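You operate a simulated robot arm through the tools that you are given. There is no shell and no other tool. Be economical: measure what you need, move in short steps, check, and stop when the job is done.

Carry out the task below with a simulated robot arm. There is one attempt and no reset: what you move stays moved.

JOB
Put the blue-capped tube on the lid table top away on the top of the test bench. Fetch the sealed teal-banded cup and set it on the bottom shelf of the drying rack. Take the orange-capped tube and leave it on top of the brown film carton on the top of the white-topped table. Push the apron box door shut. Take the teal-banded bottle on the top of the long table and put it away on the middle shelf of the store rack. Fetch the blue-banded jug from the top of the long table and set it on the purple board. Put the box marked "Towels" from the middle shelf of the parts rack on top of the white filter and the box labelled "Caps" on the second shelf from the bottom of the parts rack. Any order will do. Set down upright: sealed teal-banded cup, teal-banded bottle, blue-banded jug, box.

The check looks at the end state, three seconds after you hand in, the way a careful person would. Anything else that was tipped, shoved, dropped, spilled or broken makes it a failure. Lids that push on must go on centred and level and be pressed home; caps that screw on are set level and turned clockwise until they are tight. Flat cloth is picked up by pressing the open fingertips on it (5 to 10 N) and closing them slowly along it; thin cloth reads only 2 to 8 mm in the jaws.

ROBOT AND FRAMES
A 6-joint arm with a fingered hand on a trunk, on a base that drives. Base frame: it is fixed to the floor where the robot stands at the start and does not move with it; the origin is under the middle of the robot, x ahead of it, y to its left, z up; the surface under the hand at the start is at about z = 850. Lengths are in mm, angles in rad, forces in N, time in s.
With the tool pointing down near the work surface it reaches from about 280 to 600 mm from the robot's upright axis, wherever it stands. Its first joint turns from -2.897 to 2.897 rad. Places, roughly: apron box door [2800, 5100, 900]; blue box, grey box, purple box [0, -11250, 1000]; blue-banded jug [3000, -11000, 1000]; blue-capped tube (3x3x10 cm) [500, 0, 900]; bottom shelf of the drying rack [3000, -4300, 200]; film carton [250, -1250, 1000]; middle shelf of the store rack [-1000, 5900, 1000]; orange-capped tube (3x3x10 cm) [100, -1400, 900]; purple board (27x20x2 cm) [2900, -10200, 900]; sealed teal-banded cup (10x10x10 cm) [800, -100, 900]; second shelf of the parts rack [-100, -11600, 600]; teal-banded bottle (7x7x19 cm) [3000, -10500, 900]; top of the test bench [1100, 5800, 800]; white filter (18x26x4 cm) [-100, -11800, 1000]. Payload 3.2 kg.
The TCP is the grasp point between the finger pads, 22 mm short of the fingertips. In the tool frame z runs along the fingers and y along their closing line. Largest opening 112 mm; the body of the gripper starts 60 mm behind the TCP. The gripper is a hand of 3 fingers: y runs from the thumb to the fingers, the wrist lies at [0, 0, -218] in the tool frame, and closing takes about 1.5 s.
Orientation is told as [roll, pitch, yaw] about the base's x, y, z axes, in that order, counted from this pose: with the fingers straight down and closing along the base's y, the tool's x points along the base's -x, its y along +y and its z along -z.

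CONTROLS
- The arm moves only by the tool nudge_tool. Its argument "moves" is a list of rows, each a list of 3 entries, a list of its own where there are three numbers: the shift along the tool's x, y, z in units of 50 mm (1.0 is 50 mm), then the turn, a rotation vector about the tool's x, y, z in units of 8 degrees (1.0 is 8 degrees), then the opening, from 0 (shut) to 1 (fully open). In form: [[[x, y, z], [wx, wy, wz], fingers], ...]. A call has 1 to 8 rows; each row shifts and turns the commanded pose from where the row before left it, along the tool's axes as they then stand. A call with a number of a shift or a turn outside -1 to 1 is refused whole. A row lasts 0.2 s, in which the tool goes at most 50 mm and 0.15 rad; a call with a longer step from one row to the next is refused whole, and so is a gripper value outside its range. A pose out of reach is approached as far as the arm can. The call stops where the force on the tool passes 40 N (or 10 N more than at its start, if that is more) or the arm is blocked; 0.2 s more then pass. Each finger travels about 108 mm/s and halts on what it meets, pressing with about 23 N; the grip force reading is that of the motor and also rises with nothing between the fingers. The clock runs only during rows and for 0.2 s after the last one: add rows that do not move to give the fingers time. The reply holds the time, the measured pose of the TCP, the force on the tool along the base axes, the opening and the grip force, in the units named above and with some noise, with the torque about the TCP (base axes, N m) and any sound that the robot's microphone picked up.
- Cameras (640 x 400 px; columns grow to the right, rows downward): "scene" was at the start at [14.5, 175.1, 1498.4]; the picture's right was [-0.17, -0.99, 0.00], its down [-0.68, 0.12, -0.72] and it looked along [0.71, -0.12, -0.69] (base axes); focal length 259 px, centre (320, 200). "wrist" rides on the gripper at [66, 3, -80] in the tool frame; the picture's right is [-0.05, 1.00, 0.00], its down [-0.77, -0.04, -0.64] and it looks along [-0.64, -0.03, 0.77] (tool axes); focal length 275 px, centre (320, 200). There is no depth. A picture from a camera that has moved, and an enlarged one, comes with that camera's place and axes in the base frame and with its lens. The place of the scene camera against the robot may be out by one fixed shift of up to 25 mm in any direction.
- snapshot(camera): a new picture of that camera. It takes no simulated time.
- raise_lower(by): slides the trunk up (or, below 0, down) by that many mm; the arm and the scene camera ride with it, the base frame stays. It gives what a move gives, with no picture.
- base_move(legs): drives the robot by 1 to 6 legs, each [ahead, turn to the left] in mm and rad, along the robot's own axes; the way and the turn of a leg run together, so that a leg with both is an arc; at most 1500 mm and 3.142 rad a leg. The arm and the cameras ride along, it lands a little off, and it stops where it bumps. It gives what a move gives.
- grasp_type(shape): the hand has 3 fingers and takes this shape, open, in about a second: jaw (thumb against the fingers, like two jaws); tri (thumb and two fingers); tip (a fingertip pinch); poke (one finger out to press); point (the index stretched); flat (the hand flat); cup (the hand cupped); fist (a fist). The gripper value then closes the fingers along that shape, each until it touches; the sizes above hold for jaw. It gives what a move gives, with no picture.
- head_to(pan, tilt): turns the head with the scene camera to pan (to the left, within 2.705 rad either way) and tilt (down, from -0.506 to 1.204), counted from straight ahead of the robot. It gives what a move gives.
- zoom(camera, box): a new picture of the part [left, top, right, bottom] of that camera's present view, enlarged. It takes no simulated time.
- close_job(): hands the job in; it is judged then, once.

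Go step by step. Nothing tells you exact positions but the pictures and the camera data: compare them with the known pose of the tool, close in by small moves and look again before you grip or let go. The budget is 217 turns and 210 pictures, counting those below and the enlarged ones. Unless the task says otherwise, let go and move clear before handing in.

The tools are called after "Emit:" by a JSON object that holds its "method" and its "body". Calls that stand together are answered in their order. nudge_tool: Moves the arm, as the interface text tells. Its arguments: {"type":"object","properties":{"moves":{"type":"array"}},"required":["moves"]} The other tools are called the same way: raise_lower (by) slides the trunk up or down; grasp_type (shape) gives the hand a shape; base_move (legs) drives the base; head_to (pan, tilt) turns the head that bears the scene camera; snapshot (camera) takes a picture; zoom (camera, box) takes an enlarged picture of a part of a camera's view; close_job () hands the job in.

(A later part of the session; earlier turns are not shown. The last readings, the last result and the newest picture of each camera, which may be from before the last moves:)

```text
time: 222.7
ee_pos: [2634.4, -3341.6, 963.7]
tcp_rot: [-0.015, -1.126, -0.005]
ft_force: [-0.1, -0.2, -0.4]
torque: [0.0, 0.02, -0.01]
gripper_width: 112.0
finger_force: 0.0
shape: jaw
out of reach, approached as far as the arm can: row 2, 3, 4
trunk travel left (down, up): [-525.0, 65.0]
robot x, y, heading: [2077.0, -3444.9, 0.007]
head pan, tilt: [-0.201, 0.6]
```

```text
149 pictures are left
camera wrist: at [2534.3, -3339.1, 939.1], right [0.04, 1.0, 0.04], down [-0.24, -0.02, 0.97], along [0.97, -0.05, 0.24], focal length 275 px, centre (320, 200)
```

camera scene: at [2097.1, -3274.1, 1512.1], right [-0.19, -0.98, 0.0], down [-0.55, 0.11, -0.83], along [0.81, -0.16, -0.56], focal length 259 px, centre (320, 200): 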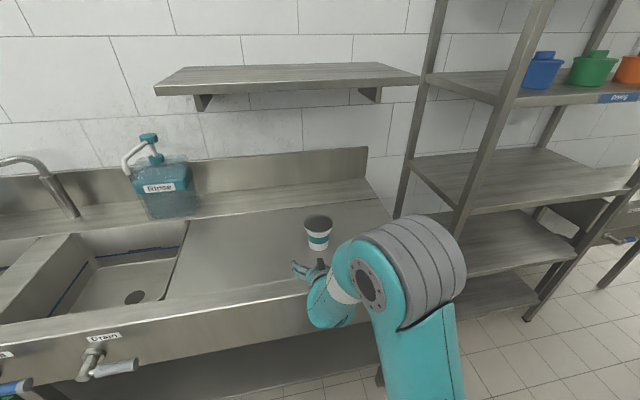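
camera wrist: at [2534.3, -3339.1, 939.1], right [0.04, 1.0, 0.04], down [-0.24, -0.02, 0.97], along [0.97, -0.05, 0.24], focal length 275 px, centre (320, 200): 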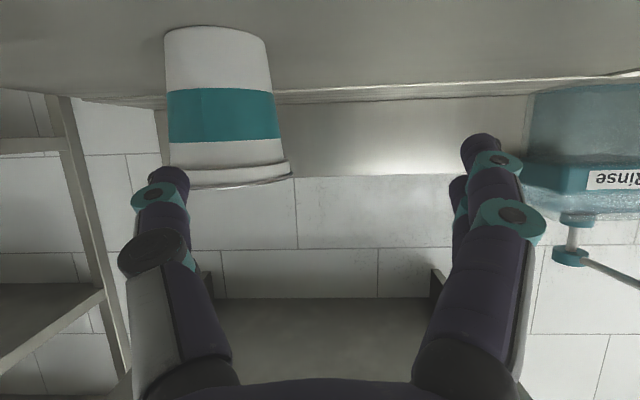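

The arm prefers targets to its left in this pose. I back up slightly, turn the base a little right so the cup lies left of centre, and lower the trunk 45 mm.

Emit:
{"method": "base_move", "body": {"legs": [[-70, 0], [0, -0.25]]}}

Emit:
{"method": "raise_lower", "body": {"by": -45}}

Emit:
{"method": "nudge_tool", "body": {"moves": [[[0, 0.8, 0], [0, 0, 0], 1], [[0, 0.8, 0], [0, 0, 0], 1], [[0, 0.35, 0], [0, 0, 0], 1], [[0, 0, 0], [0, 0, 0], 1]]}}

Emit:
{"method": "snapshot", "body": {"camera": "wrist"}}

Emit:
{"method": "snapshot", "body": {"camera": "scene"}}

```text
time: 224.6
ee_pos: [2573.4, -3483.7, 964.2]
tcp_rot: [-0.017, -1.125, -0.253]
ft_force: [-0.2, -0.2, 0.7]
torque: [0.01, -0.02, 0.0]
gripper_width: 111.9
finger_force: 0.0
shape: jaw
trunk travel left (down, up): [-525.0, 65.0]
robot x, y, heading: [2003.8, -3442.6, -0.237]
head pan, tilt: [-0.201, 0.6]
```

```text
time: 225.4
ee_pos: [2572.6, -3482.7, 919.7]
tcp_rot: [-0.016, -1.124, -0.254]
ft_force: [0.4, 0.4, 0.8]
torque: [0.02, 0.0, 0.01]
gripper_width: 112.0
finger_force: 0.0
shape: jaw
trunk travel left (down, up): [-480.0, 110.0]
robot x, y, heading: [2008.1, -3444.2, -0.237]
head pan, tilt: [-0.201, 0.6]
```

```text
time: 226.4
ee_pos: [2598.3, -3389.1, 918.8]
tcp_rot: [-0.016, -1.124, -0.254]
ft_force: [-0.4, 0.1, 0.1]
torque: [0.0, -0.02, -0.01]
gripper_width: 112.0
finger_force: 0.1
shape: jaw
trunk travel left (down, up): [-480.0, 110.0]
robot x, y, heading: [2009.6, -3448.4, -0.241]
head pan, tilt: [-0.201, 0.6]
```

```text
148 pictures are left
camera wrist: at [2502.5, -3360.7, 894.0], right [0.28, 0.96, 0.04], down [-0.24, 0.04, 0.97], along [0.93, -0.28, 0.24], focal length 275 px, centre (320, 200)
```

wrist: 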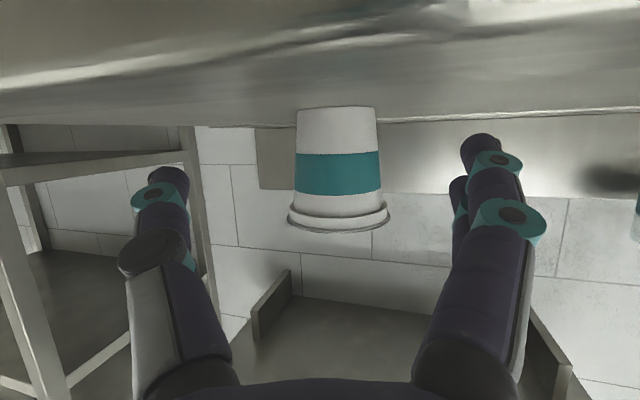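

```text
147 pictures are left
camera scene: at [2062.7, -3285.5, 1467.1], right [-0.43, -0.91, 0.0], down [-0.51, 0.24, -0.83], along [0.75, -0.35, -0.56], focal length 259 px, centre (320, 200)
```

scene: 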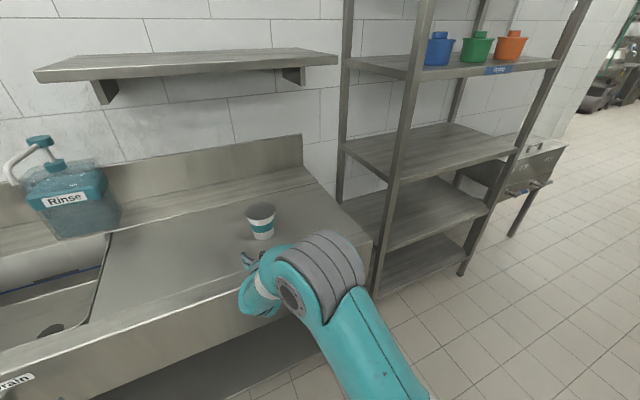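

Well aligned now. I advance straight at the cup with the fingers open around its body.

Emit:
{"method": "nudge_tool", "body": {"moves": [[[-0.37, 0.06, 0.665], [0, 0, 0], 1], [[-0.37, 0.06, 0.665], [0, 0, 0], 1], [[-0.37, 0.06, 0.665], [0, 0, 0], 1], [[0, 0, 0], [0, 0, 0], 1]]}}

Emit:
{"method": "snapshot", "body": {"camera": "wrist"}}

```text
time: 227.4
ee_pos: [2711.7, -3410.3, 925.8]
tcp_rot: [-0.016, -1.124, -0.252]
ft_force: [-0.3, 0.2, -0.3]
torque: [0.03, 0.02, 0.04]
gripper_width: 111.8
finger_force: 0.1
shape: jaw
trunk travel left (down, up): [-480.0, 110.0]
robot x, y, heading: [2009.1, -3445.3, -0.241]
head pan, tilt: [-0.201, 0.6]
```

```text
146 pictures are left
camera wrist: at [2614.8, -3382.5, 900.7], right [0.28, 0.96, 0.04], down [-0.24, 0.04, 0.97], along [0.93, -0.28, 0.24], focal length 275 px, centre (320, 200)
```

wrist: 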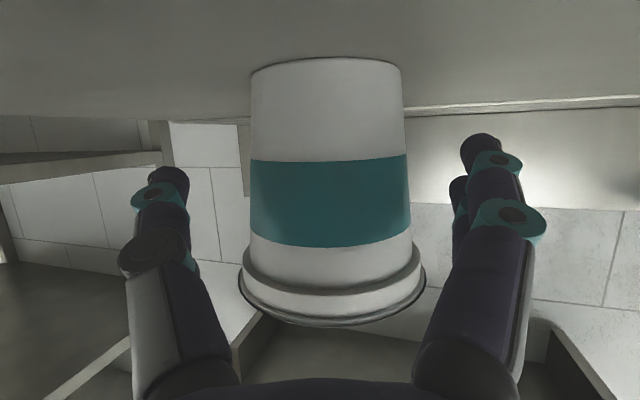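

Emit:
{"method": "nudge_tool", "body": {"moves": [[[-0.1, 0, 0.2], [0, 0, 0], 1], [[-0.1, 0, 0.2], [0, 0, 0], 1], [[0, 0, 0], [0, 0, 0], 1]]}}

Emit:
{"method": "snapshot", "body": {"camera": "wrist"}}

```text
time: 228.2
ee_pos: [2732.1, -3418.8, 926.5]
tcp_rot: [-0.016, -1.124, -0.253]
ft_force: [-0.3, -0.7, 0.4]
torque: [0.03, 0.0, -0.03]
gripper_width: 111.9
finger_force: 0.1
shape: jaw
trunk travel left (down, up): [-480.0, 110.0]
robot x, y, heading: [2004.0, -3448.1, -0.24]
head pan, tilt: [-0.201, 0.6]
```

```text
145 pictures are left
camera wrist: at [2636.0, -3388.8, 900.9], right [0.28, 0.96, 0.04], down [-0.24, 0.04, 0.97], along [0.93, -0.28, 0.24], focal length 275 px, centre (320, 200)
```

wrist: 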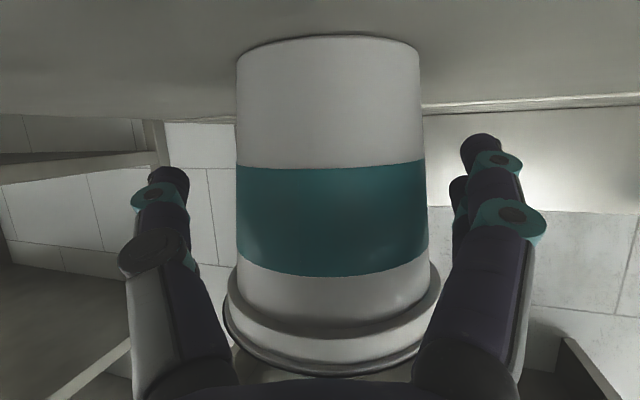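

Emit:
{"method": "nudge_tool", "body": {"moves": [[[0, 0, 0], [0, 0, 0], 0.85], [[0, 0, 0], [0, 0, 0], 0.7], [[0, 0, 0], [0, 0, 0], 0.55], [[0, 0, 0], [0, 0, 0], 0.45], [[0, 0, 0], [0, 0, 0], 0.4], [[0, 0, 0], [0, 0, 0], 0.4]]}}

Emit:
{"method": "snapshot", "body": {"camera": "wrist"}}

```text
time: 229.6
ee_pos: [2733.2, -3416.7, 926.7]
tcp_rot: [-0.017, -1.124, -0.253]
ft_force: [-0.9, -0.8, 0.3]
torque: [0.05, 0.01, 0.04]
gripper_width: 69.2
finger_force: 23.1
shape: jaw
trunk travel left (down, up): [-480.0, 110.0]
robot x, y, heading: [2006.5, -3446.2, -0.239]
head pan, tilt: [-0.201, 0.6]
```

```text
144 pictures are left
camera wrist: at [2635.9, -3388.7, 900.7], right [0.28, 0.96, 0.04], down [-0.24, 0.04, 0.97], along [0.93, -0.28, 0.24], focal length 275 px, centre (320, 200)
```

wrist: 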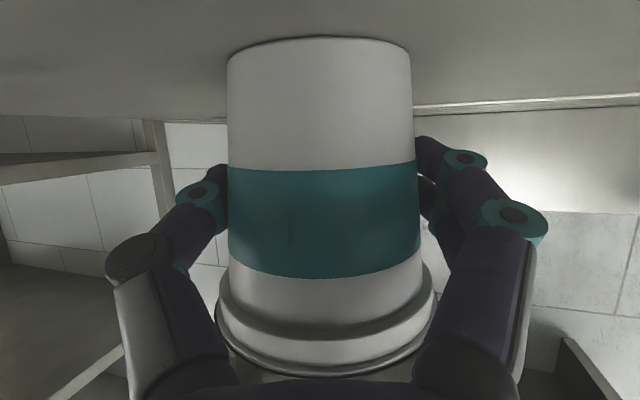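

Emit:
{"method": "nudge_tool", "body": {"moves": [[[-0.4, 0, -0.19], [0, 0, 0], 0.4], [[-0.7, 0, -0.34], [0, 0, 0], 0.4], [[-0.7, 0, -0.34], [0, 0, 0], 0.4], [[0, 0, 0], [0, 0, 0], 0.4]]}}

Emit:
{"method": "snapshot", "body": {"camera": "wrist"}}

```text
time: 230.6
ee_pos: [2731.5, -3415.6, 1026.1]
tcp_rot: [-0.016, -1.123, -0.254]
ft_force: [0.0, 0.3, -3.4]
torque: [0.03, 0.06, 0.02]
gripper_width: 69.3
finger_force: 23.7
shape: jaw
trunk travel left (down, up): [-480.0, 110.0]
robot x, y, heading: [2004.6, -3446.0, -0.24]
head pan, tilt: [-0.201, 0.6]
```

```text
143 pictures are left
camera wrist: at [2636.4, -3387.3, 1000.7], right [0.28, 0.96, 0.04], down [-0.24, 0.04, 0.97], along [0.93, -0.28, 0.24], focal length 275 px, centre (320, 200)
```

wrist: 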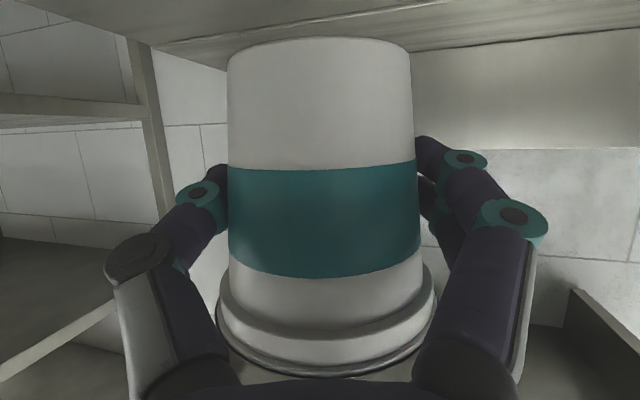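

Cup is held from the side. I back out, drive to the front of the drying rack and look at the bottom shelf.

Emit:
{"method": "base_move", "body": {"legs": [[-350, 0], [0, -1.33], [1090, 0], [0, 1.57]]}}

Emit:
{"method": "head_to", "body": {"pan": -0.1, "tilt": 0.6}}

Emit:
{"method": "snapshot", "body": {"camera": "scene"}}

Emit:
{"method": "snapshot", "body": {"camera": "wrist"}}

```text
time: 245.2
ee_pos: [2359.0, -4275.5, 1026.0]
tcp_rot: [-0.016, -1.125, -0.038]
ft_force: [-0.3, 0.4, -4.2]
torque: [0.08, 0.02, 0.02]
gripper_width: 69.1
finger_force: 22.7
shape: jaw
trunk travel left (down, up): [-480.0, 110.0]
robot x, y, heading: [1657.9, -4460.7, -0.025]
head pan, tilt: [-0.201, 0.6]
```

```text
time: 245.9
ee_pos: [2360.0, -4275.0, 1025.5]
tcp_rot: [-0.015, -1.123, -0.04]
ft_force: [-0.6, -0.1, -3.3]
torque: [-0.06, 0.04, 0.0]
gripper_width: 69.1
finger_force: 22.9
shape: jaw
trunk travel left (down, up): [-480.0, 110.0]
robot x, y, heading: [1656.9, -4458.1, -0.027]
head pan, tilt: [-0.099, 0.6]
```

```text
142 pictures are left
camera scene: at [1683.9, -4279.4, 1467.1], right [-0.12, -0.99, 0.0], down [-0.56, 0.07, -0.82], along [0.82, -0.1, -0.57], focal length 259 px, centre (320, 200)
```

scene: 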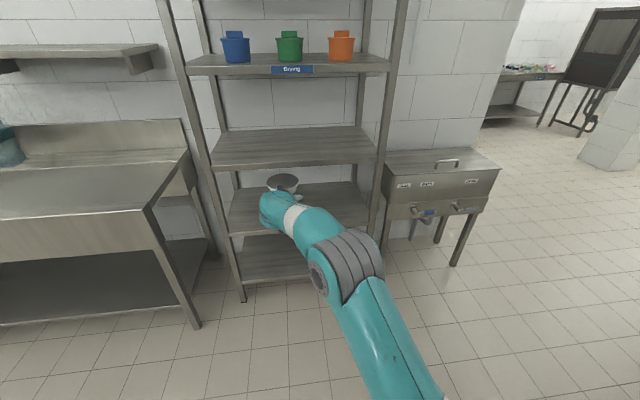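

```text
141 pictures are left
camera wrist: at [2259.0, -4267.6, 1000.2], right [0.07, 1.0, 0.04], down [-0.24, -0.02, 0.97], along [0.97, -0.08, 0.24], focal length 275 px, centre (320, 200)
```

wrist: 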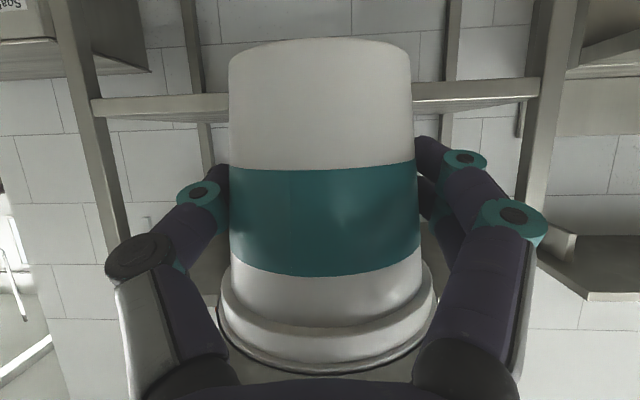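

This is the drying rack; its bottom shelf (z≈170–190) is empty and centred on my hand. I lower the trunk fully.

Emit:
{"method": "raise_lower", "body": {"by": -480}}

Emit:
{"method": "nudge_tool", "body": {"moves": [[[0.8, 0, 0.39], [0, 0, 0], 0.4], [[0.8, 0, 0.39], [0, 0, 0], 0.4], [[0.8, 0, 0.39], [0, 0, 0], 0.4], [[0.8, 0, 0.39], [0, 0, 0], 0.4], [[0.8, 0, 0.39], [0, 0, 0], 0.4]]}}

Emit:
{"method": "snapshot", "body": {"camera": "scene"}}

Emit:
{"method": "snapshot", "body": {"camera": "wrist"}}

```text
refused: -480 is not a number from -400 to 400
```

```text
time: 247.1
ee_pos: [2361.1, -4277.1, 802.2]
tcp_rot: [-0.013, -1.124, -0.039]
ft_force: [-0.1, 0.6, -4.1]
torque: [0.01, 0.05, 0.0]
gripper_width: 69.1
finger_force: 22.6
shape: jaw
trunk travel left (down, up): [-480.0, 110.0]
robot x, y, heading: [1659.2, -4459.2, -0.029]
head pan, tilt: [-0.099, 0.6]
```

```text
140 pictures are left
camera scene: at [1684.1, -4279.3, 1467.1], right [-0.12, -0.99, 0.0], down [-0.56, 0.07, -0.82], along [0.82, -0.1, -0.57], focal length 259 px, centre (320, 200)
```

scene: 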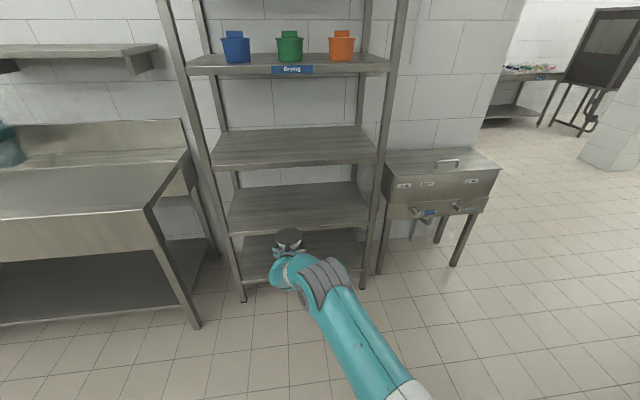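

```text
139 pictures are left
camera wrist: at [2260.8, -4269.8, 777.5], right [0.07, 1.0, 0.04], down [-0.24, -0.02, 0.97], along [0.97, -0.08, 0.24], focal length 275 px, centre (320, 200)
```

wrist: 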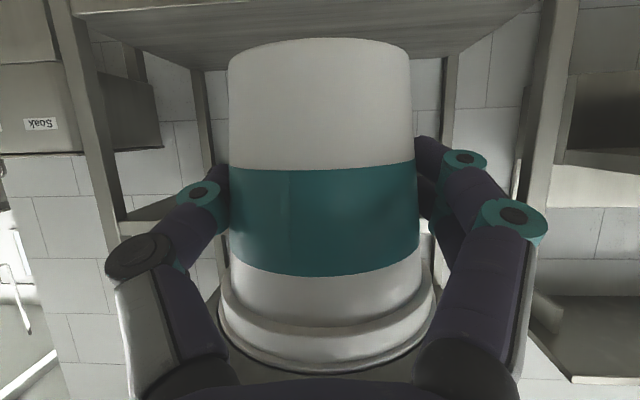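

Emit:
{"method": "raise_lower", "body": {"by": -400}}

Emit:
{"method": "raise_lower", "body": {"by": -80}}

Emit:
{"method": "snapshot", "body": {"camera": "scene"}}

Emit:
{"method": "snapshot", "body": {"camera": "wrist"}}

```text
time: 250.9
ee_pos: [2359.7, -4277.1, 402.7]
tcp_rot: [-0.016, -1.124, -0.037]
ft_force: [0.0, 0.0, -3.8]
torque: [0.01, 0.06, -0.03]
gripper_width: 69.3
finger_force: 23.1
shape: jaw
trunk travel left (down, up): [-80.0, 510.0]
robot x, y, heading: [1660.7, -4460.3, -0.025]
head pan, tilt: [-0.099, 0.6]
```

```text
time: 252.1
ee_pos: [2360.4, -4276.8, 324.6]
tcp_rot: [-0.016, -1.124, -0.037]
ft_force: [0.3, 0.8, -4.1]
torque: [0.02, 0.08, -0.01]
gripper_width: 69.1
finger_force: 23.4
shape: jaw
trunk travel left (down, up): [0.0, 590.0]
robot x, y, heading: [1660.3, -4457.5, -0.026]
head pan, tilt: [-0.099, 0.6]
```

```text
138 pictures are left
camera scene: at [1683.7, -4279.4, 987.1], right [-0.12, -0.99, 0.0], down [-0.56, 0.07, -0.82], along [0.82, -0.1, -0.57], focal length 259 px, centre (320, 200)
```

scene: 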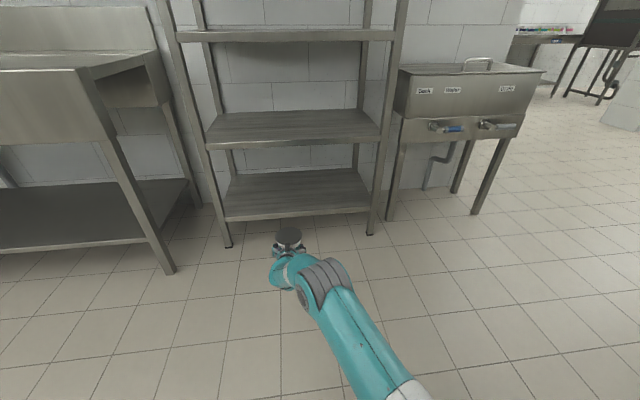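

```text
137 pictures are left
camera wrist: at [2260.5, -4270.0, 298.0], right [0.07, 1.0, 0.04], down [-0.24, -0.02, 0.97], along [0.97, -0.08, 0.24], focal length 275 px, centre (320, 200)
```

wrist: 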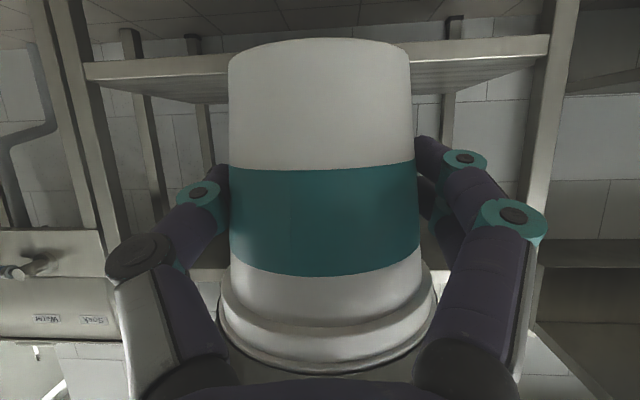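

The shelf top is at about z 195, front edge at x≈2730. I drive forward so the cup hangs over the shelf, still well above it.

Emit:
{"method": "base_move", "body": {"legs": [[440, 0]]}}

Emit:
{"method": "snapshot", "body": {"camera": "scene"}}

Emit:
{"method": "snapshot", "body": {"camera": "wrist"}}

```text
time: 254.8
ee_pos: [2804.2, -4289.5, 323.0]
tcp_rot: [-0.016, -1.124, -0.039]
ft_force: [-0.1, -0.1, -3.3]
torque: [-0.02, 0.03, 0.01]
gripper_width: 69.0
finger_force: 23.3
shape: jaw
trunk travel left (down, up): [0.0, 590.0]
robot x, y, heading: [2102.2, -4472.7, -0.03]
head pan, tilt: [-0.099, 0.6]
```

```text
136 pictures are left
camera scene: at [2126.8, -4290.5, 987.1], right [-0.12, -0.99, 0.0], down [-0.56, 0.07, -0.82], along [0.82, -0.1, -0.57], focal length 259 px, centre (320, 200)
```

scene: 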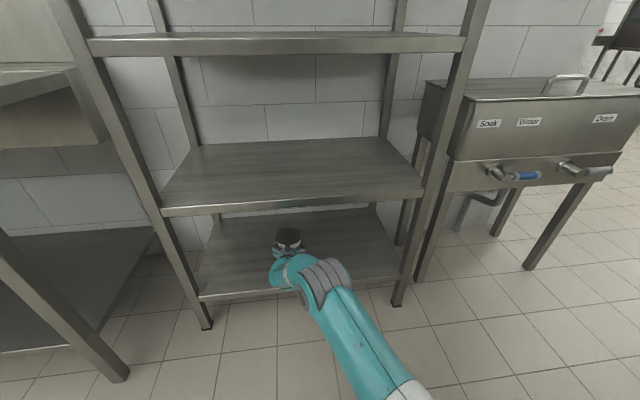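

```text
135 pictures are left
camera wrist: at [2703.6, -4282.1, 297.9], right [0.07, 1.0, 0.04], down [-0.24, -0.02, 0.97], along [0.97, -0.08, 0.24], focal length 275 px, centre (320, 200)
```

wrist: 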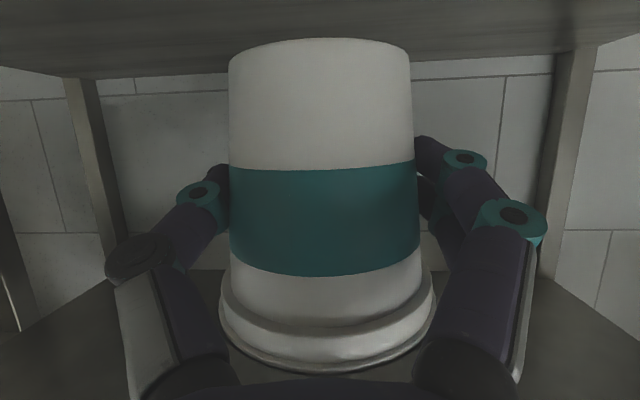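

Emit:
{"method": "nudge_tool", "body": {"moves": [[[0.52, 0, 0.47], [0, 0, 0], 0.4], [[0.5, 0, 0.46], [0, 0, 0], 0.4], [[0, 0, 0], [0, 0, 0], 0.4]]}}

Emit:
{"method": "snapshot", "body": {"camera": "wrist"}}

```text
time: 255.6
ee_pos: [2823.5, -4291.8, 254.7]
tcp_rot: [-0.015, -1.124, -0.039]
ft_force: [0.0, 1.0, -3.1]
torque: [0.03, 0.05, -0.03]
gripper_width: 69.2
finger_force: 23.0
shape: jaw
trunk travel left (down, up): [0.0, 590.0]
robot x, y, heading: [2101.0, -4466.0, -0.023]
head pan, tilt: [-0.099, 0.6]
```

```text
134 pictures are left
camera wrist: at [2723.5, -4283.7, 230.0], right [0.07, 1.0, 0.04], down [-0.24, -0.02, 0.97], along [0.97, -0.08, 0.24], focal length 275 px, centre (320, 200)
```

wrist: 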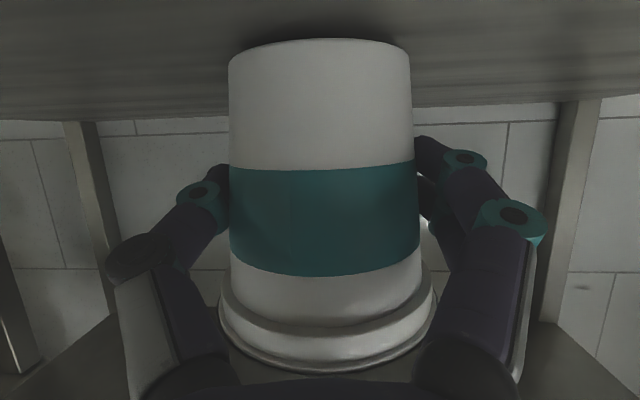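

Emit:
{"method": "nudge_tool", "body": {"moves": [[[0.072, 0, 0.035], [0, 0, 0], 0.4], [[0, 0, 0], [0, 0, 0], 0.4]]}}

```text
time: 256.2
ee_pos: [2824.1, -4291.4, 252.1]
tcp_rot: [-0.016, -1.125, -0.041]
ft_force: [-0.3, -0.7, -4.4]
torque: [0.01, 0.02, 0.0]
gripper_width: 69.3
finger_force: 23.0
shape: jaw
trunk travel left (down, up): [0.0, 590.0]
robot x, y, heading: [2100.4, -4467.4, -0.026]
head pan, tilt: [-0.099, 0.6]
```

Emit:
{"method": "nudge_tool", "body": {"moves": [[[0.09, 0, 0.043], [0, 0, 0], 0.4], [[0, 0, 0], [0, 0, 0], 0.4]]}}

```text
time: 256.8
ee_pos: [2823.1, -4289.8, 249.8]
tcp_rot: [-0.014, -1.128, -0.041]
ft_force: [-0.3, 0.6, 5.1]
torque: [0.07, -0.06, -0.01]
gripper_width: 69.1
finger_force: 23.3
shape: jaw
trunk travel left (down, up): [0.0, 590.0]
robot x, y, heading: [2103.6, -4469.2, -0.032]
head pan, tilt: [-0.099, 0.6]
```

The cup is resting on the shelf. I release by opening the fingers slowly.

Emit:
{"method": "nudge_tool", "body": {"moves": [[[0, 0, 0], [0, 0, 0], 0.65], [[0, 0, 0], [0, 0, 0], 0.72], [[0, 0, 0], [0, 0, 0], 0.85], [[0, 0, 0], [0, 0, 0], 1], [[0, 0, 0], [0, 0, 0], 1]]}}

Emit:
{"method": "snapshot", "body": {"camera": "wrist"}}

```text
time: 258.0
ee_pos: [2824.1, -4290.8, 246.7]
tcp_rot: [-0.016, -1.125, -0.043]
ft_force: [-0.4, -0.5, 0.6]
torque: [0.0, -0.01, 0.04]
gripper_width: 111.8
finger_force: 0.1
shape: jaw
trunk travel left (down, up): [0.0, 590.0]
robot x, y, heading: [2100.4, -4466.1, -0.03]
head pan, tilt: [-0.099, 0.6]
```

```text
133 pictures are left
camera wrist: at [2723.3, -4283.8, 222.3], right [0.07, 1.0, 0.04], down [-0.24, -0.02, 0.97], along [0.97, -0.08, 0.24], focal length 275 px, centre (320, 200)
```

wrist: 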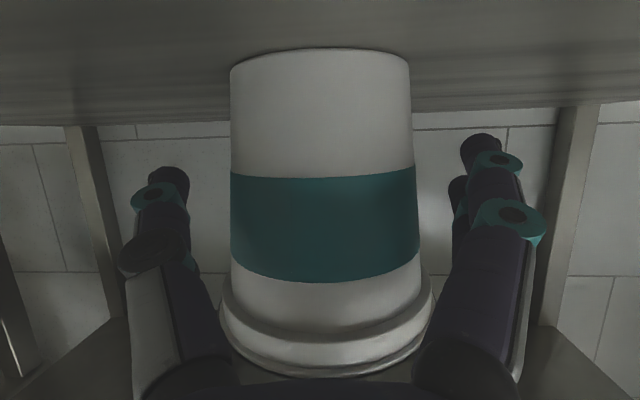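

Released and standing. I back the hand out with the base and check the cup.

Emit:
{"method": "nudge_tool", "body": {"moves": [[[0.2, 0, -0.42], [0, 0, 0], 1], [[0.2, 0, -0.42], [0, 0, 0], 1], [[0, 0, -0.5], [0, 0, 0], 1]]}}

Emit:
{"method": "base_move", "body": {"legs": [[-430, 0]]}}

Emit:
{"method": "zoom", "body": {"camera": "scene", "box": [180, 100, 420, 280]}}

```text
time: 258.8
ee_pos: [2754.9, -4287.8, 259.3]
tcp_rot: [-0.016, -1.124, -0.037]
ft_force: [-0.7, 0.1, 1.4]
torque: [-0.01, 0.0, 0.03]
gripper_width: 111.8
finger_force: 0.0
shape: jaw
trunk travel left (down, up): [0.0, 590.0]
robot x, y, heading: [2101.6, -4473.0, -0.026]
head pan, tilt: [-0.099, 0.6]
```

```text
time: 261.4
ee_pos: [2322.8, -4276.3, 259.6]
tcp_rot: [-0.015, -1.125, -0.043]
ft_force: [-0.2, 0.5, -0.1]
torque: [0.03, 0.01, 0.0]
gripper_width: 112.0
finger_force: 0.1
shape: jaw
trunk travel left (down, up): [0.0, 590.0]
robot x, y, heading: [1668.0, -4457.0, -0.027]
head pan, tilt: [-0.099, 0.6]
```

```text
2.22 times, centred on (300, 190) of scene
camera zoom: at [1694.7, -4279.1, 987.1], right [-0.13, -0.99, 0.0], down [-0.56, 0.07, -0.83], along [0.82, -0.1, -0.56], focal length 575 px, centre (364, 222)
```

zoom: 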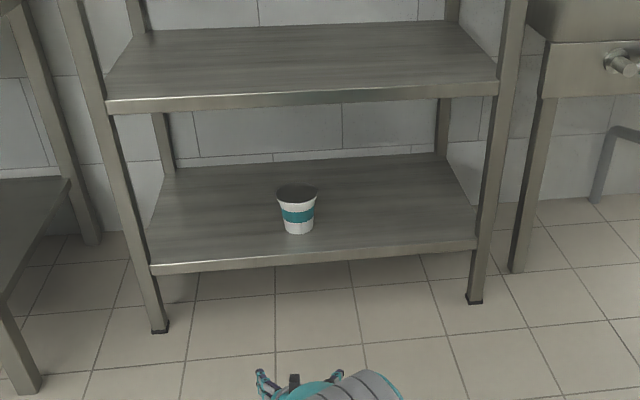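

The cup is upright on the drying rack's bottom shelf. I raise the trunk, bring the hand vertical, and head for the white-topped table.

Emit:
{"method": "raise_lower", "body": {"by": 400}}

Emit:
{"method": "raise_lower", "body": {"by": 125}}

Emit:
{"method": "nudge_tool", "body": {"moves": [[[-0.5, 0, -0.6], [-0.11, 1, 0], 1], [[-0.5, 0, -0.6], [0, 1, 0], 1], [[0, 0, -0.8], [0, 1, 0], 1], [[0, 0, -0.8], [0, 1, 0], 1], [[0, 0, -0.8], [0, 1, 0], 1], [[0, 0, -0.8], [0, 1, 0], 1], [[0, 0, -0.5], [0, 1, 0], 1], [[0, 0, -0.3], [0, 1, 0], 1]]}}

Emit:
{"method": "nudge_tool", "body": {"moves": [[[0.5, -0.7, 0], [0, 0, 0], 1], [[0.5, -0.7, 0], [0, 0, 0], 1], [[0.5, -0.7, 0], [0, 0, 0], 1]]}}

```text
time: 265.2
ee_pos: [2323.5, -4276.9, 658.5]
tcp_rot: [-0.016, -1.123, -0.042]
ft_force: [-0.3, -0.3, -0.1]
torque: [0.03, 0.02, -0.03]
gripper_width: 112.0
finger_force: 0.1
shape: jaw
trunk travel left (down, up): [-400.0, 190.0]
robot x, y, heading: [1670.6, -4458.7, -0.024]
head pan, tilt: [-0.099, 0.6]
```

```text
time: 266.8
ee_pos: [2322.5, -4277.6, 783.3]
tcp_rot: [-0.015, -1.124, -0.042]
ft_force: [-0.2, 0.3, -1.0]
torque: [-0.02, 0.0, -0.01]
gripper_width: 111.7
finger_force: 0.1
shape: jaw
trunk travel left (down, up): [-525.0, 65.0]
robot x, y, heading: [1671.5, -4460.5, -0.025]
head pan, tilt: [-0.099, 0.6]
```

```text
time: 268.6
ee_pos: [2191.8, -4270.0, 1023.3]
tcp_rot: [0.001, -0.006, -0.043]
ft_force: [0.4, -0.2, -0.6]
torque: [0.01, 0.01, -0.01]
gripper_width: 112.0
finger_force: 0.1
shape: jaw
trunk travel left (down, up): [-525.0, 65.0]
robot x, y, heading: [1668.4, -4457.3, -0.026]
head pan, tilt: [-0.099, 0.6]
```

```text
time: 269.4
ee_pos: [2111.5, -4373.5, 1022.1]
tcp_rot: [0.002, -0.006, -0.045]
ft_force: [-0.6, 0.0, 0.0]
torque: [0.0, -0.01, 0.0]
gripper_width: 111.7
finger_force: 0.0
shape: jaw
trunk travel left (down, up): [-525.0, 65.0]
robot x, y, heading: [1668.6, -4456.7, -0.023]
head pan, tilt: [-0.099, 0.6]
```

Emit:
{"method": "nudge_tool", "body": {"moves": [[[0.4, -0.5, -0.7], [0, 0, 0], 1], [[0.4, -0.5, -0.7], [0, 0, 0], 1], [[0.3, -0.5, -0.2], [0, 0, 0], 1]]}}

Emit:
{"method": "base_move", "body": {"legs": [[0, 1.6], [1500, 0], [1500, 0], [0, 1.57], [600, 0]]}}

Emit:
{"method": "head_to", "body": {"pan": 0, "tilt": 0.6}}

Emit:
{"method": "snapshot", "body": {"camera": "scene"}}

```text
time: 270.2
ee_pos: [2054.3, -4444.9, 1101.9]
tcp_rot: [0.0, -0.008, -0.041]
ft_force: [0.0, -0.1, 0.5]
torque: [-0.01, 0.01, 0.01]
gripper_width: 111.8
finger_force: 0.0
shape: jaw
trunk travel left (down, up): [-525.0, 65.0]
robot x, y, heading: [1669.9, -4457.0, -0.028]
head pan, tilt: [-0.099, 0.6]
```

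```text
time: 295.2
ee_pos: [619.9, -1494.8, 1101.9]
tcp_rot: [-0.001, -0.006, 3.123]
ft_force: [0.3, -0.2, -0.3]
torque: [0.01, 0.0, 0.0]
gripper_width: 111.6
finger_force: 0.1
shape: jaw
trunk travel left (down, up): [-525.0, 65.0]
robot x, y, heading: [1007.3, -1473.6, 3.14]
head pan, tilt: [-0.099, 0.6]
```

```text
time: 295.9
ee_pos: [621.0, -1495.3, 1101.9]
tcp_rot: [0.0, -0.006, 3.123]
ft_force: [0.8, -0.2, -0.7]
torque: [-0.01, 0.0, -0.01]
gripper_width: 112.0
finger_force: 0.0
shape: jaw
trunk travel left (down, up): [-525.0, 65.0]
robot x, y, heading: [1005.4, -1474.9, 3.144]
head pan, tilt: [0.0, 0.6]
```

```text
131 pictures are left
camera scene: at [969.7, -1616.0, 1512.1], right [0.0, 1.0, 0.0], down [0.56, 0.0, -0.83], along [-0.83, 0.0, -0.56], focal length 259 px, centre (320, 200)
```

scene: 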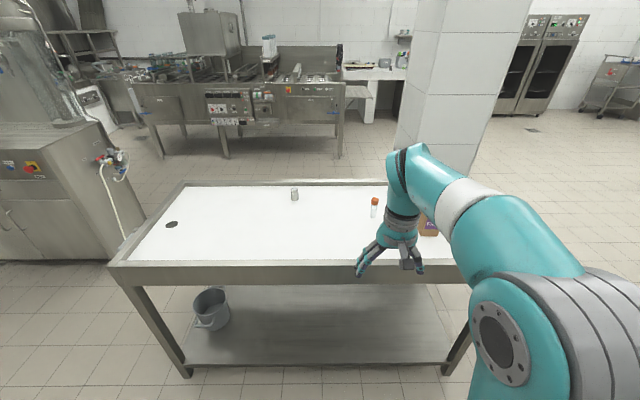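

The orange-capped tube stands near (116, −1388), the carton is behind the hand. I drive in to the table edge.

Emit:
{"method": "base_move", "body": {"legs": [[365, 0]]}}

Emit:
{"method": "snapshot", "body": {"camera": "wrist"}}

Emit:
{"method": "head_to", "body": {"pan": -0.3, "tilt": 0.8}}

Emit:
{"method": "snapshot", "body": {"camera": "scene"}}

```text
time: 298.3
ee_pos: [254.0, -1494.4, 1101.8]
tcp_rot: [0.0, -0.007, 3.122]
ft_force: [0.0, 0.5, 0.2]
torque: [0.03, -0.02, -0.02]
gripper_width: 112.0
finger_force: 0.1
shape: jaw
trunk travel left (down, up): [-525.0, 65.0]
robot x, y, heading: [641.5, -1475.1, 3.135]
head pan, tilt: [0.0, 0.6]
```

```text
130 pictures are left
camera wrist: at [321.2, -1500.0, 1181.6], right [-0.07, -1.0, 0.0], down [-0.77, 0.05, 0.64], along [-0.64, 0.04, -0.77], focal length 275 px, centre (320, 200)
```

wrist: 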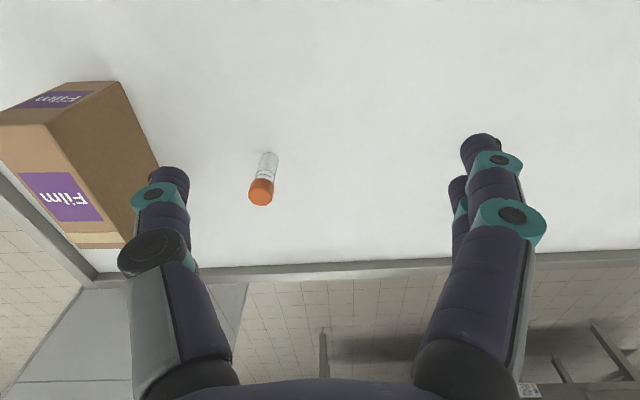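

```text
time: 299.1
ee_pos: [253.8, -1495.2, 1101.9]
tcp_rot: [0.001, -0.007, 3.122]
ft_force: [-0.5, 0.8, -0.2]
torque: [-0.04, 0.02, 0.0]
gripper_width: 111.8
finger_force: 0.0
shape: jaw
trunk travel left (down, up): [-525.0, 65.0]
robot x, y, heading: [638.3, -1470.0, 3.134]
head pan, tilt: [-0.3, 0.799]
```

```text
129 pictures are left
camera scene: at [614.8, -1590.9, 1495.3], right [0.3, 0.95, 0.0], down [0.68, -0.21, -0.7], along [-0.67, 0.21, -0.72], focal length 259 px, centre (320, 200)
```

scene: 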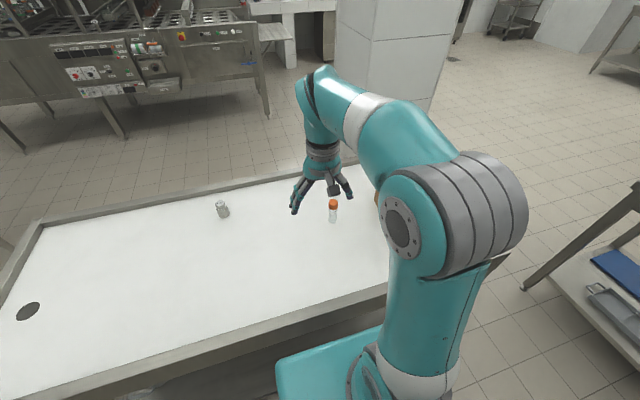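

Tube at about (137, −1420); carton top edge near y −1252, clear of the fingers. I move above the tube.

Emit:
{"method": "nudge_tool", "body": {"moves": [[[-0.585, -0.375, 0.45], [0, 0, 0], 0.6], [[-0.585, -0.375, 0.45], [0, 0, 0], 0.6], [[-0.585, -0.375, 0.45], [0, 0, 0], 0.6], [[-0.585, -0.375, 0.45], [0, 0, 0], 0.6], [[0, 0, 0], [0, 0, 0], 0.6]]}}

Emit:
{"method": "snapshot", "body": {"camera": "wrist"}}

```text
time: 300.3
ee_pos: [136.9, -1417.3, 1013.1]
tcp_rot: [-0.001, -0.007, 3.121]
ft_force: [0.0, 0.0, 0.4]
torque: [-0.02, -0.01, -0.01]
gripper_width: 67.9
finger_force: 0.1
shape: jaw
trunk travel left (down, up): [-525.0, 65.0]
robot x, y, heading: [638.4, -1469.6, 3.14]
head pan, tilt: [-0.3, 0.799]
```

```text
128 pictures are left
camera wrist: at [204.4, -1423.3, 1092.7], right [-0.07, -1.0, 0.0], down [-0.77, 0.05, 0.64], along [-0.64, 0.04, -0.77], focal length 275 px, centre (320, 200)
```

wrist: 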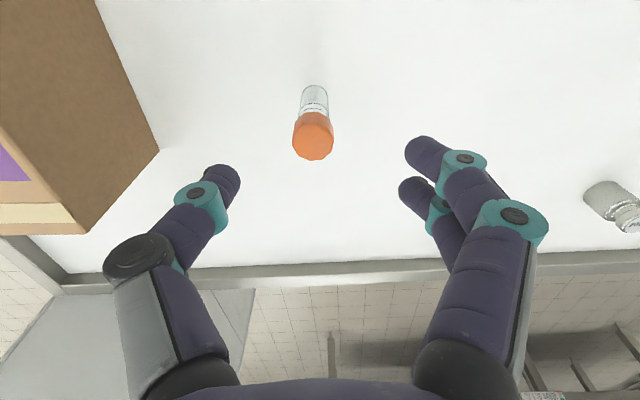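

Emit:
{"method": "nudge_tool", "body": {"moves": [[[-0.23, -0.06, 0.4], [0, 0, 0], 0.6], [[0, 0, 0.7], [0, 0, 0], 0.6], [[0, 0, 0.7], [0, 0, 0], 0.6], [[0, 0, 0.3], [0, 0, 0], 0.6], [[0, 0, 0], [0, 0, 0], 0.6]]}}

Emit:
{"method": "snapshot", "body": {"camera": "wrist"}}

```text
time: 301.5
ee_pos: [126.0, -1414.3, 908.0]
tcp_rot: [0.001, -0.006, 3.122]
ft_force: [-0.4, 0.5, 0.4]
torque: [0.02, 0.03, 0.01]
gripper_width: 67.9
finger_force: 0.0
shape: jaw
trunk travel left (down, up): [-525.0, 65.0]
robot x, y, heading: [636.9, -1472.1, 3.144]
head pan, tilt: [-0.3, 0.799]
```

```text
127 pictures are left
camera wrist: at [193.0, -1419.2, 987.9], right [-0.07, -1.0, 0.0], down [-0.77, 0.05, 0.64], along [-0.64, 0.04, -0.77], focal length 275 px, centre (320, 200)
```

wrist: 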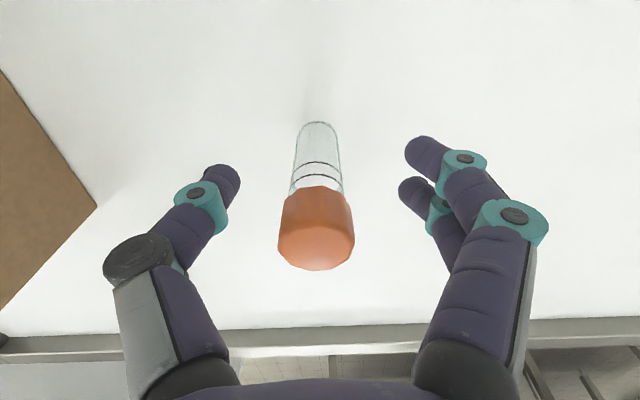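

Emit:
{"method": "nudge_tool", "body": {"moves": [[[0, 0, 0], [0, 0, 0], 0.4], [[0, 0, 0], [0, 0, 0], 0.3], [[0, 0, 0], [0, 0, 0], 0.2], [[0, 0, 0], [0, 0, 0], 0.1], [[0, 0, 0], [0, 0, 0], 0.1], [[0, 0, 0], [0, 0, 0], 0.1]]}}

Emit:
{"method": "snapshot", "body": {"camera": "wrist"}}

```text
time: 302.9
ee_pos: [126.0, -1413.0, 908.4]
tcp_rot: [-0.001, -0.006, 3.122]
ft_force: [0.7, -0.5, 0.2]
torque: [-0.01, 0.02, -0.05]
gripper_width: 0.0
finger_force: 23.4
shape: jaw
trunk travel left (down, up): [-525.0, 65.0]
robot x, y, heading: [637.7, -1473.2, 3.134]
head pan, tilt: [-0.3, 0.799]
```

```text
126 pictures are left
camera wrist: at [192.9, -1419.2, 988.2], right [-0.07, -1.0, 0.0], down [-0.77, 0.05, 0.64], along [-0.64, 0.04, -0.77], focal length 275 px, centre (320, 200)
```

wrist: 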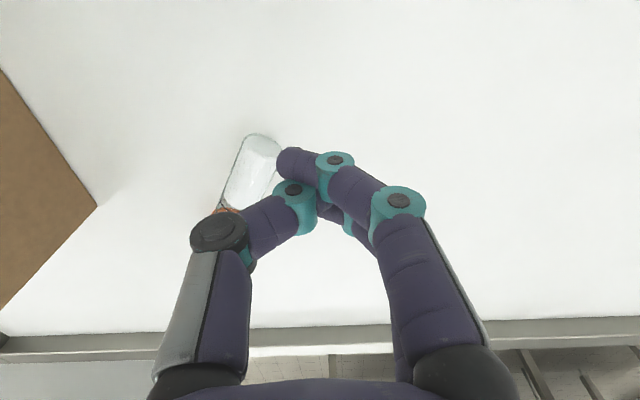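

The tube slipped out of the grip and tipped. I lift clear with the fingers still closed and look.

Emit:
{"method": "nudge_tool", "body": {"moves": [[[0, 0, -0.3], [0, 0, 0], 0], [[0, 0, -0.6], [0, 0, 0], 0], [[0, 0, -0.8], [0, 0, 0], 0], [[0.4, 0, -0.5], [0, 0, 0], 0.5], [[0.4, 0, 0], [0, 0, 0], 1], [[0, 0, 0], [0, 0, 0], 1], [[0, 0, 0], [0, 0, 0], 1]]}}

Emit:
{"method": "snapshot", "body": {"camera": "wrist"}}

Emit:
{"method": "snapshot", "body": {"camera": "scene"}}

```text
time: 304.5
ee_pos: [167.3, -1413.8, 1018.0]
tcp_rot: [0.0, -0.007, 3.123]
ft_force: [0.1, -0.4, -0.1]
torque: [0.03, -0.01, 0.01]
gripper_width: 111.8
finger_force: 0.1
shape: jaw
trunk travel left (down, up): [-525.0, 65.0]
robot x, y, heading: [640.0, -1470.2, 3.137]
head pan, tilt: [-0.3, 0.799]
```

```text
125 pictures are left
camera wrist: at [234.4, -1420.3, 1098.6], right [-0.07, -1.0, 0.0], down [-0.77, 0.05, 0.64], along [-0.64, 0.04, -0.77], focal length 275 px, centre (320, 200)
```

wrist: 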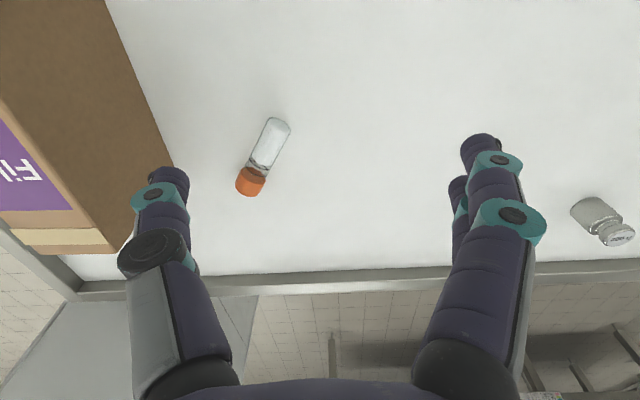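

```text
124 pictures are left
camera scene: at [614.8, -1590.8, 1495.3], right [0.3, 0.95, 0.0], down [0.68, -0.21, -0.7], along [-0.67, 0.21, -0.72], focal length 259 px, centre (320, 200)
```

scene: 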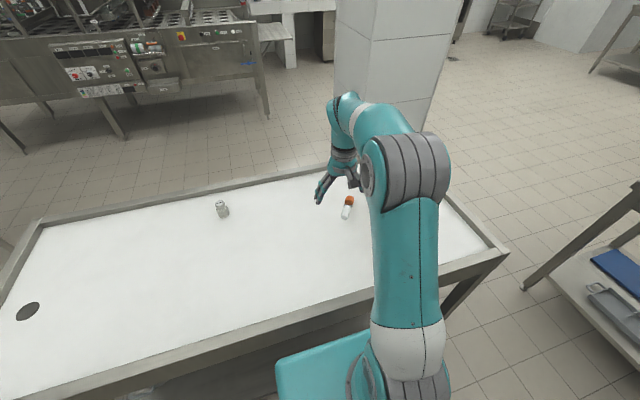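

The tube lies at about (94, −1353). I rotate the hand across its axis to grip it lying; it can be left lying on the carton.

Emit:
{"method": "nudge_tool", "body": {"moves": [[[-0.73, -0.61, 0], [0, 0, 0], 0.7], [[-0.73, -0.61, 0], [0, 0, 0], 0.7], [[0, 0, 0], [0, 0, 1], 0.7], [[0, 0, 0], [0, 0, 1], 0.7], [[0, 0, 0], [0, 0, 1], 0.7], [[0, 0, 0], [0, 0, 1], 0.7], [[0, 0, 0], [0, 0, 0.1], 0.7]]}}

Emit:
{"method": "snapshot", "body": {"camera": "wrist"}}

```text
time: 306.1
ee_pos: [95.5, -1352.3, 1018.4]
tcp_rot: [0.005, -0.004, 2.548]
ft_force: [-0.6, 0.4, -0.6]
torque: [-0.03, -0.01, -0.02]
gripper_width: 78.8
finger_force: 0.1
shape: jaw
trunk travel left (down, up): [-525.0, 65.0]
robot x, y, heading: [638.1, -1470.8, 3.138]
head pan, tilt: [-0.3, 0.799]
```

```text
123 pictures are left
camera wrist: at [149.2, -1393.2, 1098.0], right [-0.6, -0.8, 0.0], down [-0.61, 0.46, 0.64], along [-0.52, 0.38, -0.77], focal length 275 px, centre (320, 200)
```

wrist: 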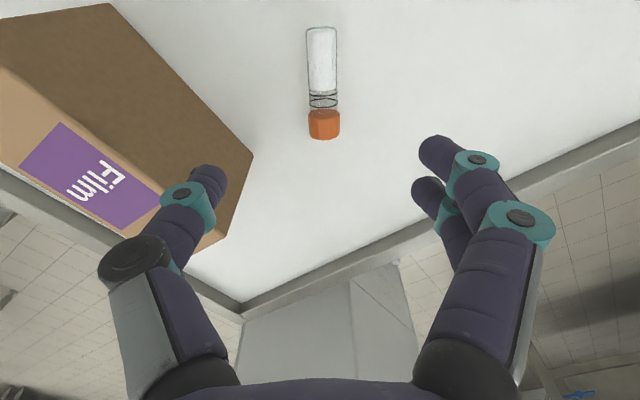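

Emit:
{"method": "nudge_tool", "body": {"moves": [[[-0.12, 0.06, 0.5], [0, 0, 0], 0.7], [[0, 0, 0.7], [0, 0, 0], 0.7], [[0, 0, 0.7], [0, 0, 0], 0.7], [[0, 0, 0.6], [0, 0, 0], 0.7], [[0, 0, 0.3], [0, 0, 0], 0.7], [[0, 0, 0], [0, 0, 0], 0.7]]}}

Emit:
{"method": "snapshot", "body": {"camera": "wrist"}}

```text
time: 307.5
ee_pos: [87.4, -1352.3, 878.8]
tcp_rot: [0.007, -0.005, 2.55]
ft_force: [0.0, 0.3, 0.8]
torque: [-0.01, 0.01, -0.03]
gripper_width: 78.6
finger_force: 0.0
shape: jaw
trunk travel left (down, up): [-525.0, 65.0]
robot x, y, heading: [640.8, -1472.0, 3.133]
head pan, tilt: [-0.3, 0.799]
```

```text
122 pictures are left
camera wrist: at [141.7, -1392.7, 957.8], right [-0.6, -0.8, 0.0], down [-0.62, 0.46, 0.64], along [-0.52, 0.38, -0.77], focal length 275 px, centre (320, 200)
```

wrist: 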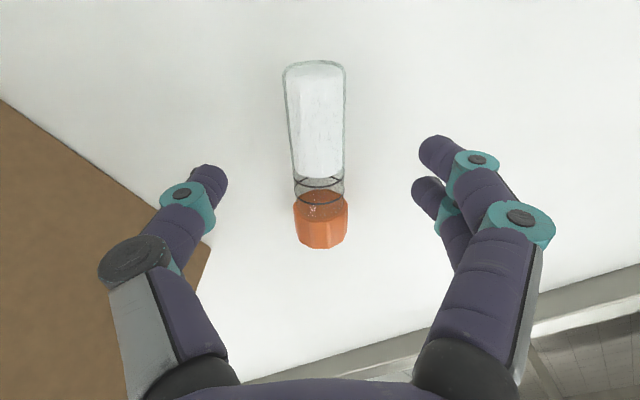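

Emit:
{"method": "nudge_tool", "body": {"moves": [[[0.26, 0, 0.06], [0, 0, 0], 0.7], [[0, 0, 0], [0, 0, 0], 0.5], [[0, 0, 0], [0, 0, 0], 0.35], [[0, 0, 0], [0, 0, 0], 0.2], [[0, 0, 0], [0, 0, 0], 0.1], [[0, 0, 0], [0, 0, 0], 0.1], [[0, 0, 0], [0, 0, 0], 0.1]]}}

Emit:
{"method": "snapshot", "body": {"camera": "wrist"}}

```text
time: 309.1
ee_pos: [98.3, -1359.1, 874.1]
tcp_rot: [0.006, -0.004, 2.55]
ft_force: [-0.3, -0.3, -0.6]
torque: [0.02, -0.01, -0.01]
gripper_width: 11.6
finger_force: 0.1
shape: jaw
trunk travel left (down, up): [-525.0, 65.0]
robot x, y, heading: [640.9, -1473.9, 3.142]
head pan, tilt: [-0.3, 0.799]
```

```text
121 pictures are left
camera wrist: at [152.2, -1399.8, 954.7], right [-0.6, -0.8, 0.0], down [-0.62, 0.46, 0.64], along [-0.52, 0.38, -0.77], focal length 275 px, centre (320, 200)
```

wrist: 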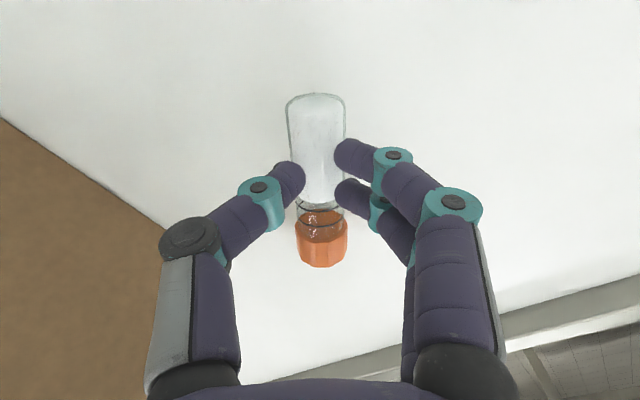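

Emit:
{"method": "nudge_tool", "body": {"moves": [[[0, 0, 0], [0, 0, 0], 0.05], [[0, 0, 0], [0, 0, 0], 0.0], [[0, 0, 0], [0, 0, 0], 0.0], [[0, 0, 0], [0, 0, 0], 0.0]]}}

Emit:
{"method": "snapshot", "body": {"camera": "wrist"}}

```text
time: 310.1
ee_pos: [97.8, -1359.4, 875.2]
tcp_rot: [0.004, -0.005, 2.549]
ft_force: [0.9, -1.1, 0.2]
torque: [0.03, 0.02, -0.01]
gripper_width: 0.0
finger_force: 22.8
shape: jaw
trunk travel left (down, up): [-525.0, 65.0]
robot x, y, heading: [639.2, -1470.5, 3.137]
head pan, tilt: [-0.3, 0.799]
```

```text
120 pictures are left
camera wrist: at [152.2, -1399.8, 954.7], right [-0.6, -0.8, 0.0], down [-0.62, 0.46, 0.64], along [-0.52, 0.38, -0.77], focal length 275 px, centre (320, 200)
```

wrist: 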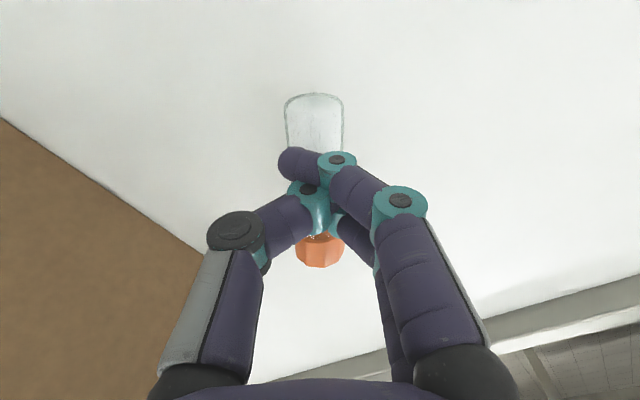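

The fingers closed just above the lying tube. I reopen, go lower and try again.

Emit:
{"method": "nudge_tool", "body": {"moves": [[[0, 0, -0.1], [0, 0, 0], 0.2], [[0, 0, 0], [0, 0, 0], 0.4], [[0, 0, 0], [0, 0, 0], 0.4], [[0, 0, 0.1], [0, 0, 0], 0.4], [[0, 0, 0.1], [0, 0, 0], 0.4], [[0, 0, 0.06], [0, 0, 0], 0.4], [[0, 0, 0], [0, 0, 0], 0.4]]}}

Emit:
{"method": "snapshot", "body": {"camera": "wrist"}}

```text
time: 311.7
ee_pos: [98.0, -1359.7, 866.5]
tcp_rot: [0.003, -0.005, 2.55]
ft_force: [-0.5, 1.0, -0.4]
torque: [-0.01, -0.03, 0.03]
gripper_width: 44.2
finger_force: 0.0
shape: jaw
trunk travel left (down, up): [-525.0, 65.0]
robot x, y, heading: [640.1, -1473.2, 3.141]
head pan, tilt: [-0.3, 0.799]
```

```text
119 pictures are left
camera wrist: at [152.0, -1399.5, 947.1], right [-0.6, -0.8, 0.0], down [-0.62, 0.46, 0.64], along [-0.52, 0.38, -0.77], focal length 275 px, centre (320, 200)
```

wrist: 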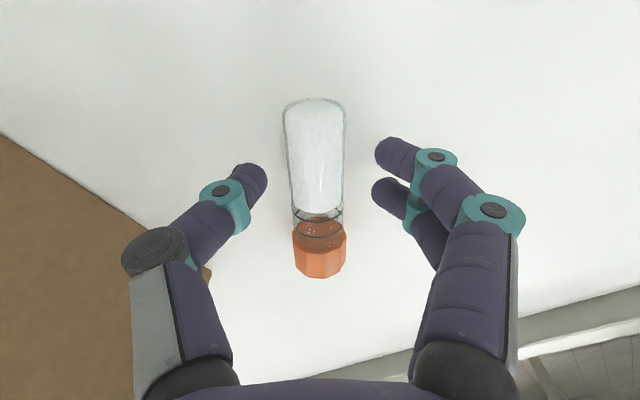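

Emit:
{"method": "nudge_tool", "body": {"moves": [[[0, 0, 0.1], [0, 0, 0], 0.35], [[0, 0, 0.06], [0, 0, 0], 0.35], [[0, 0, 0], [0, 0, 0], 0.35]]}}

```text
time: 312.5
ee_pos: [98.0, -1359.4, 858.9]
tcp_rot: [0.004, -0.007, 2.551]
ft_force: [-1.4, 0.1, 0.2]
torque: [-0.01, -0.01, -0.01]
gripper_width: 39.7
finger_force: 0.1
shape: jaw
trunk travel left (down, up): [-525.0, 65.0]
robot x, y, heading: [637.3, -1470.1, 3.138]
head pan, tilt: [-0.3, 0.799]
```

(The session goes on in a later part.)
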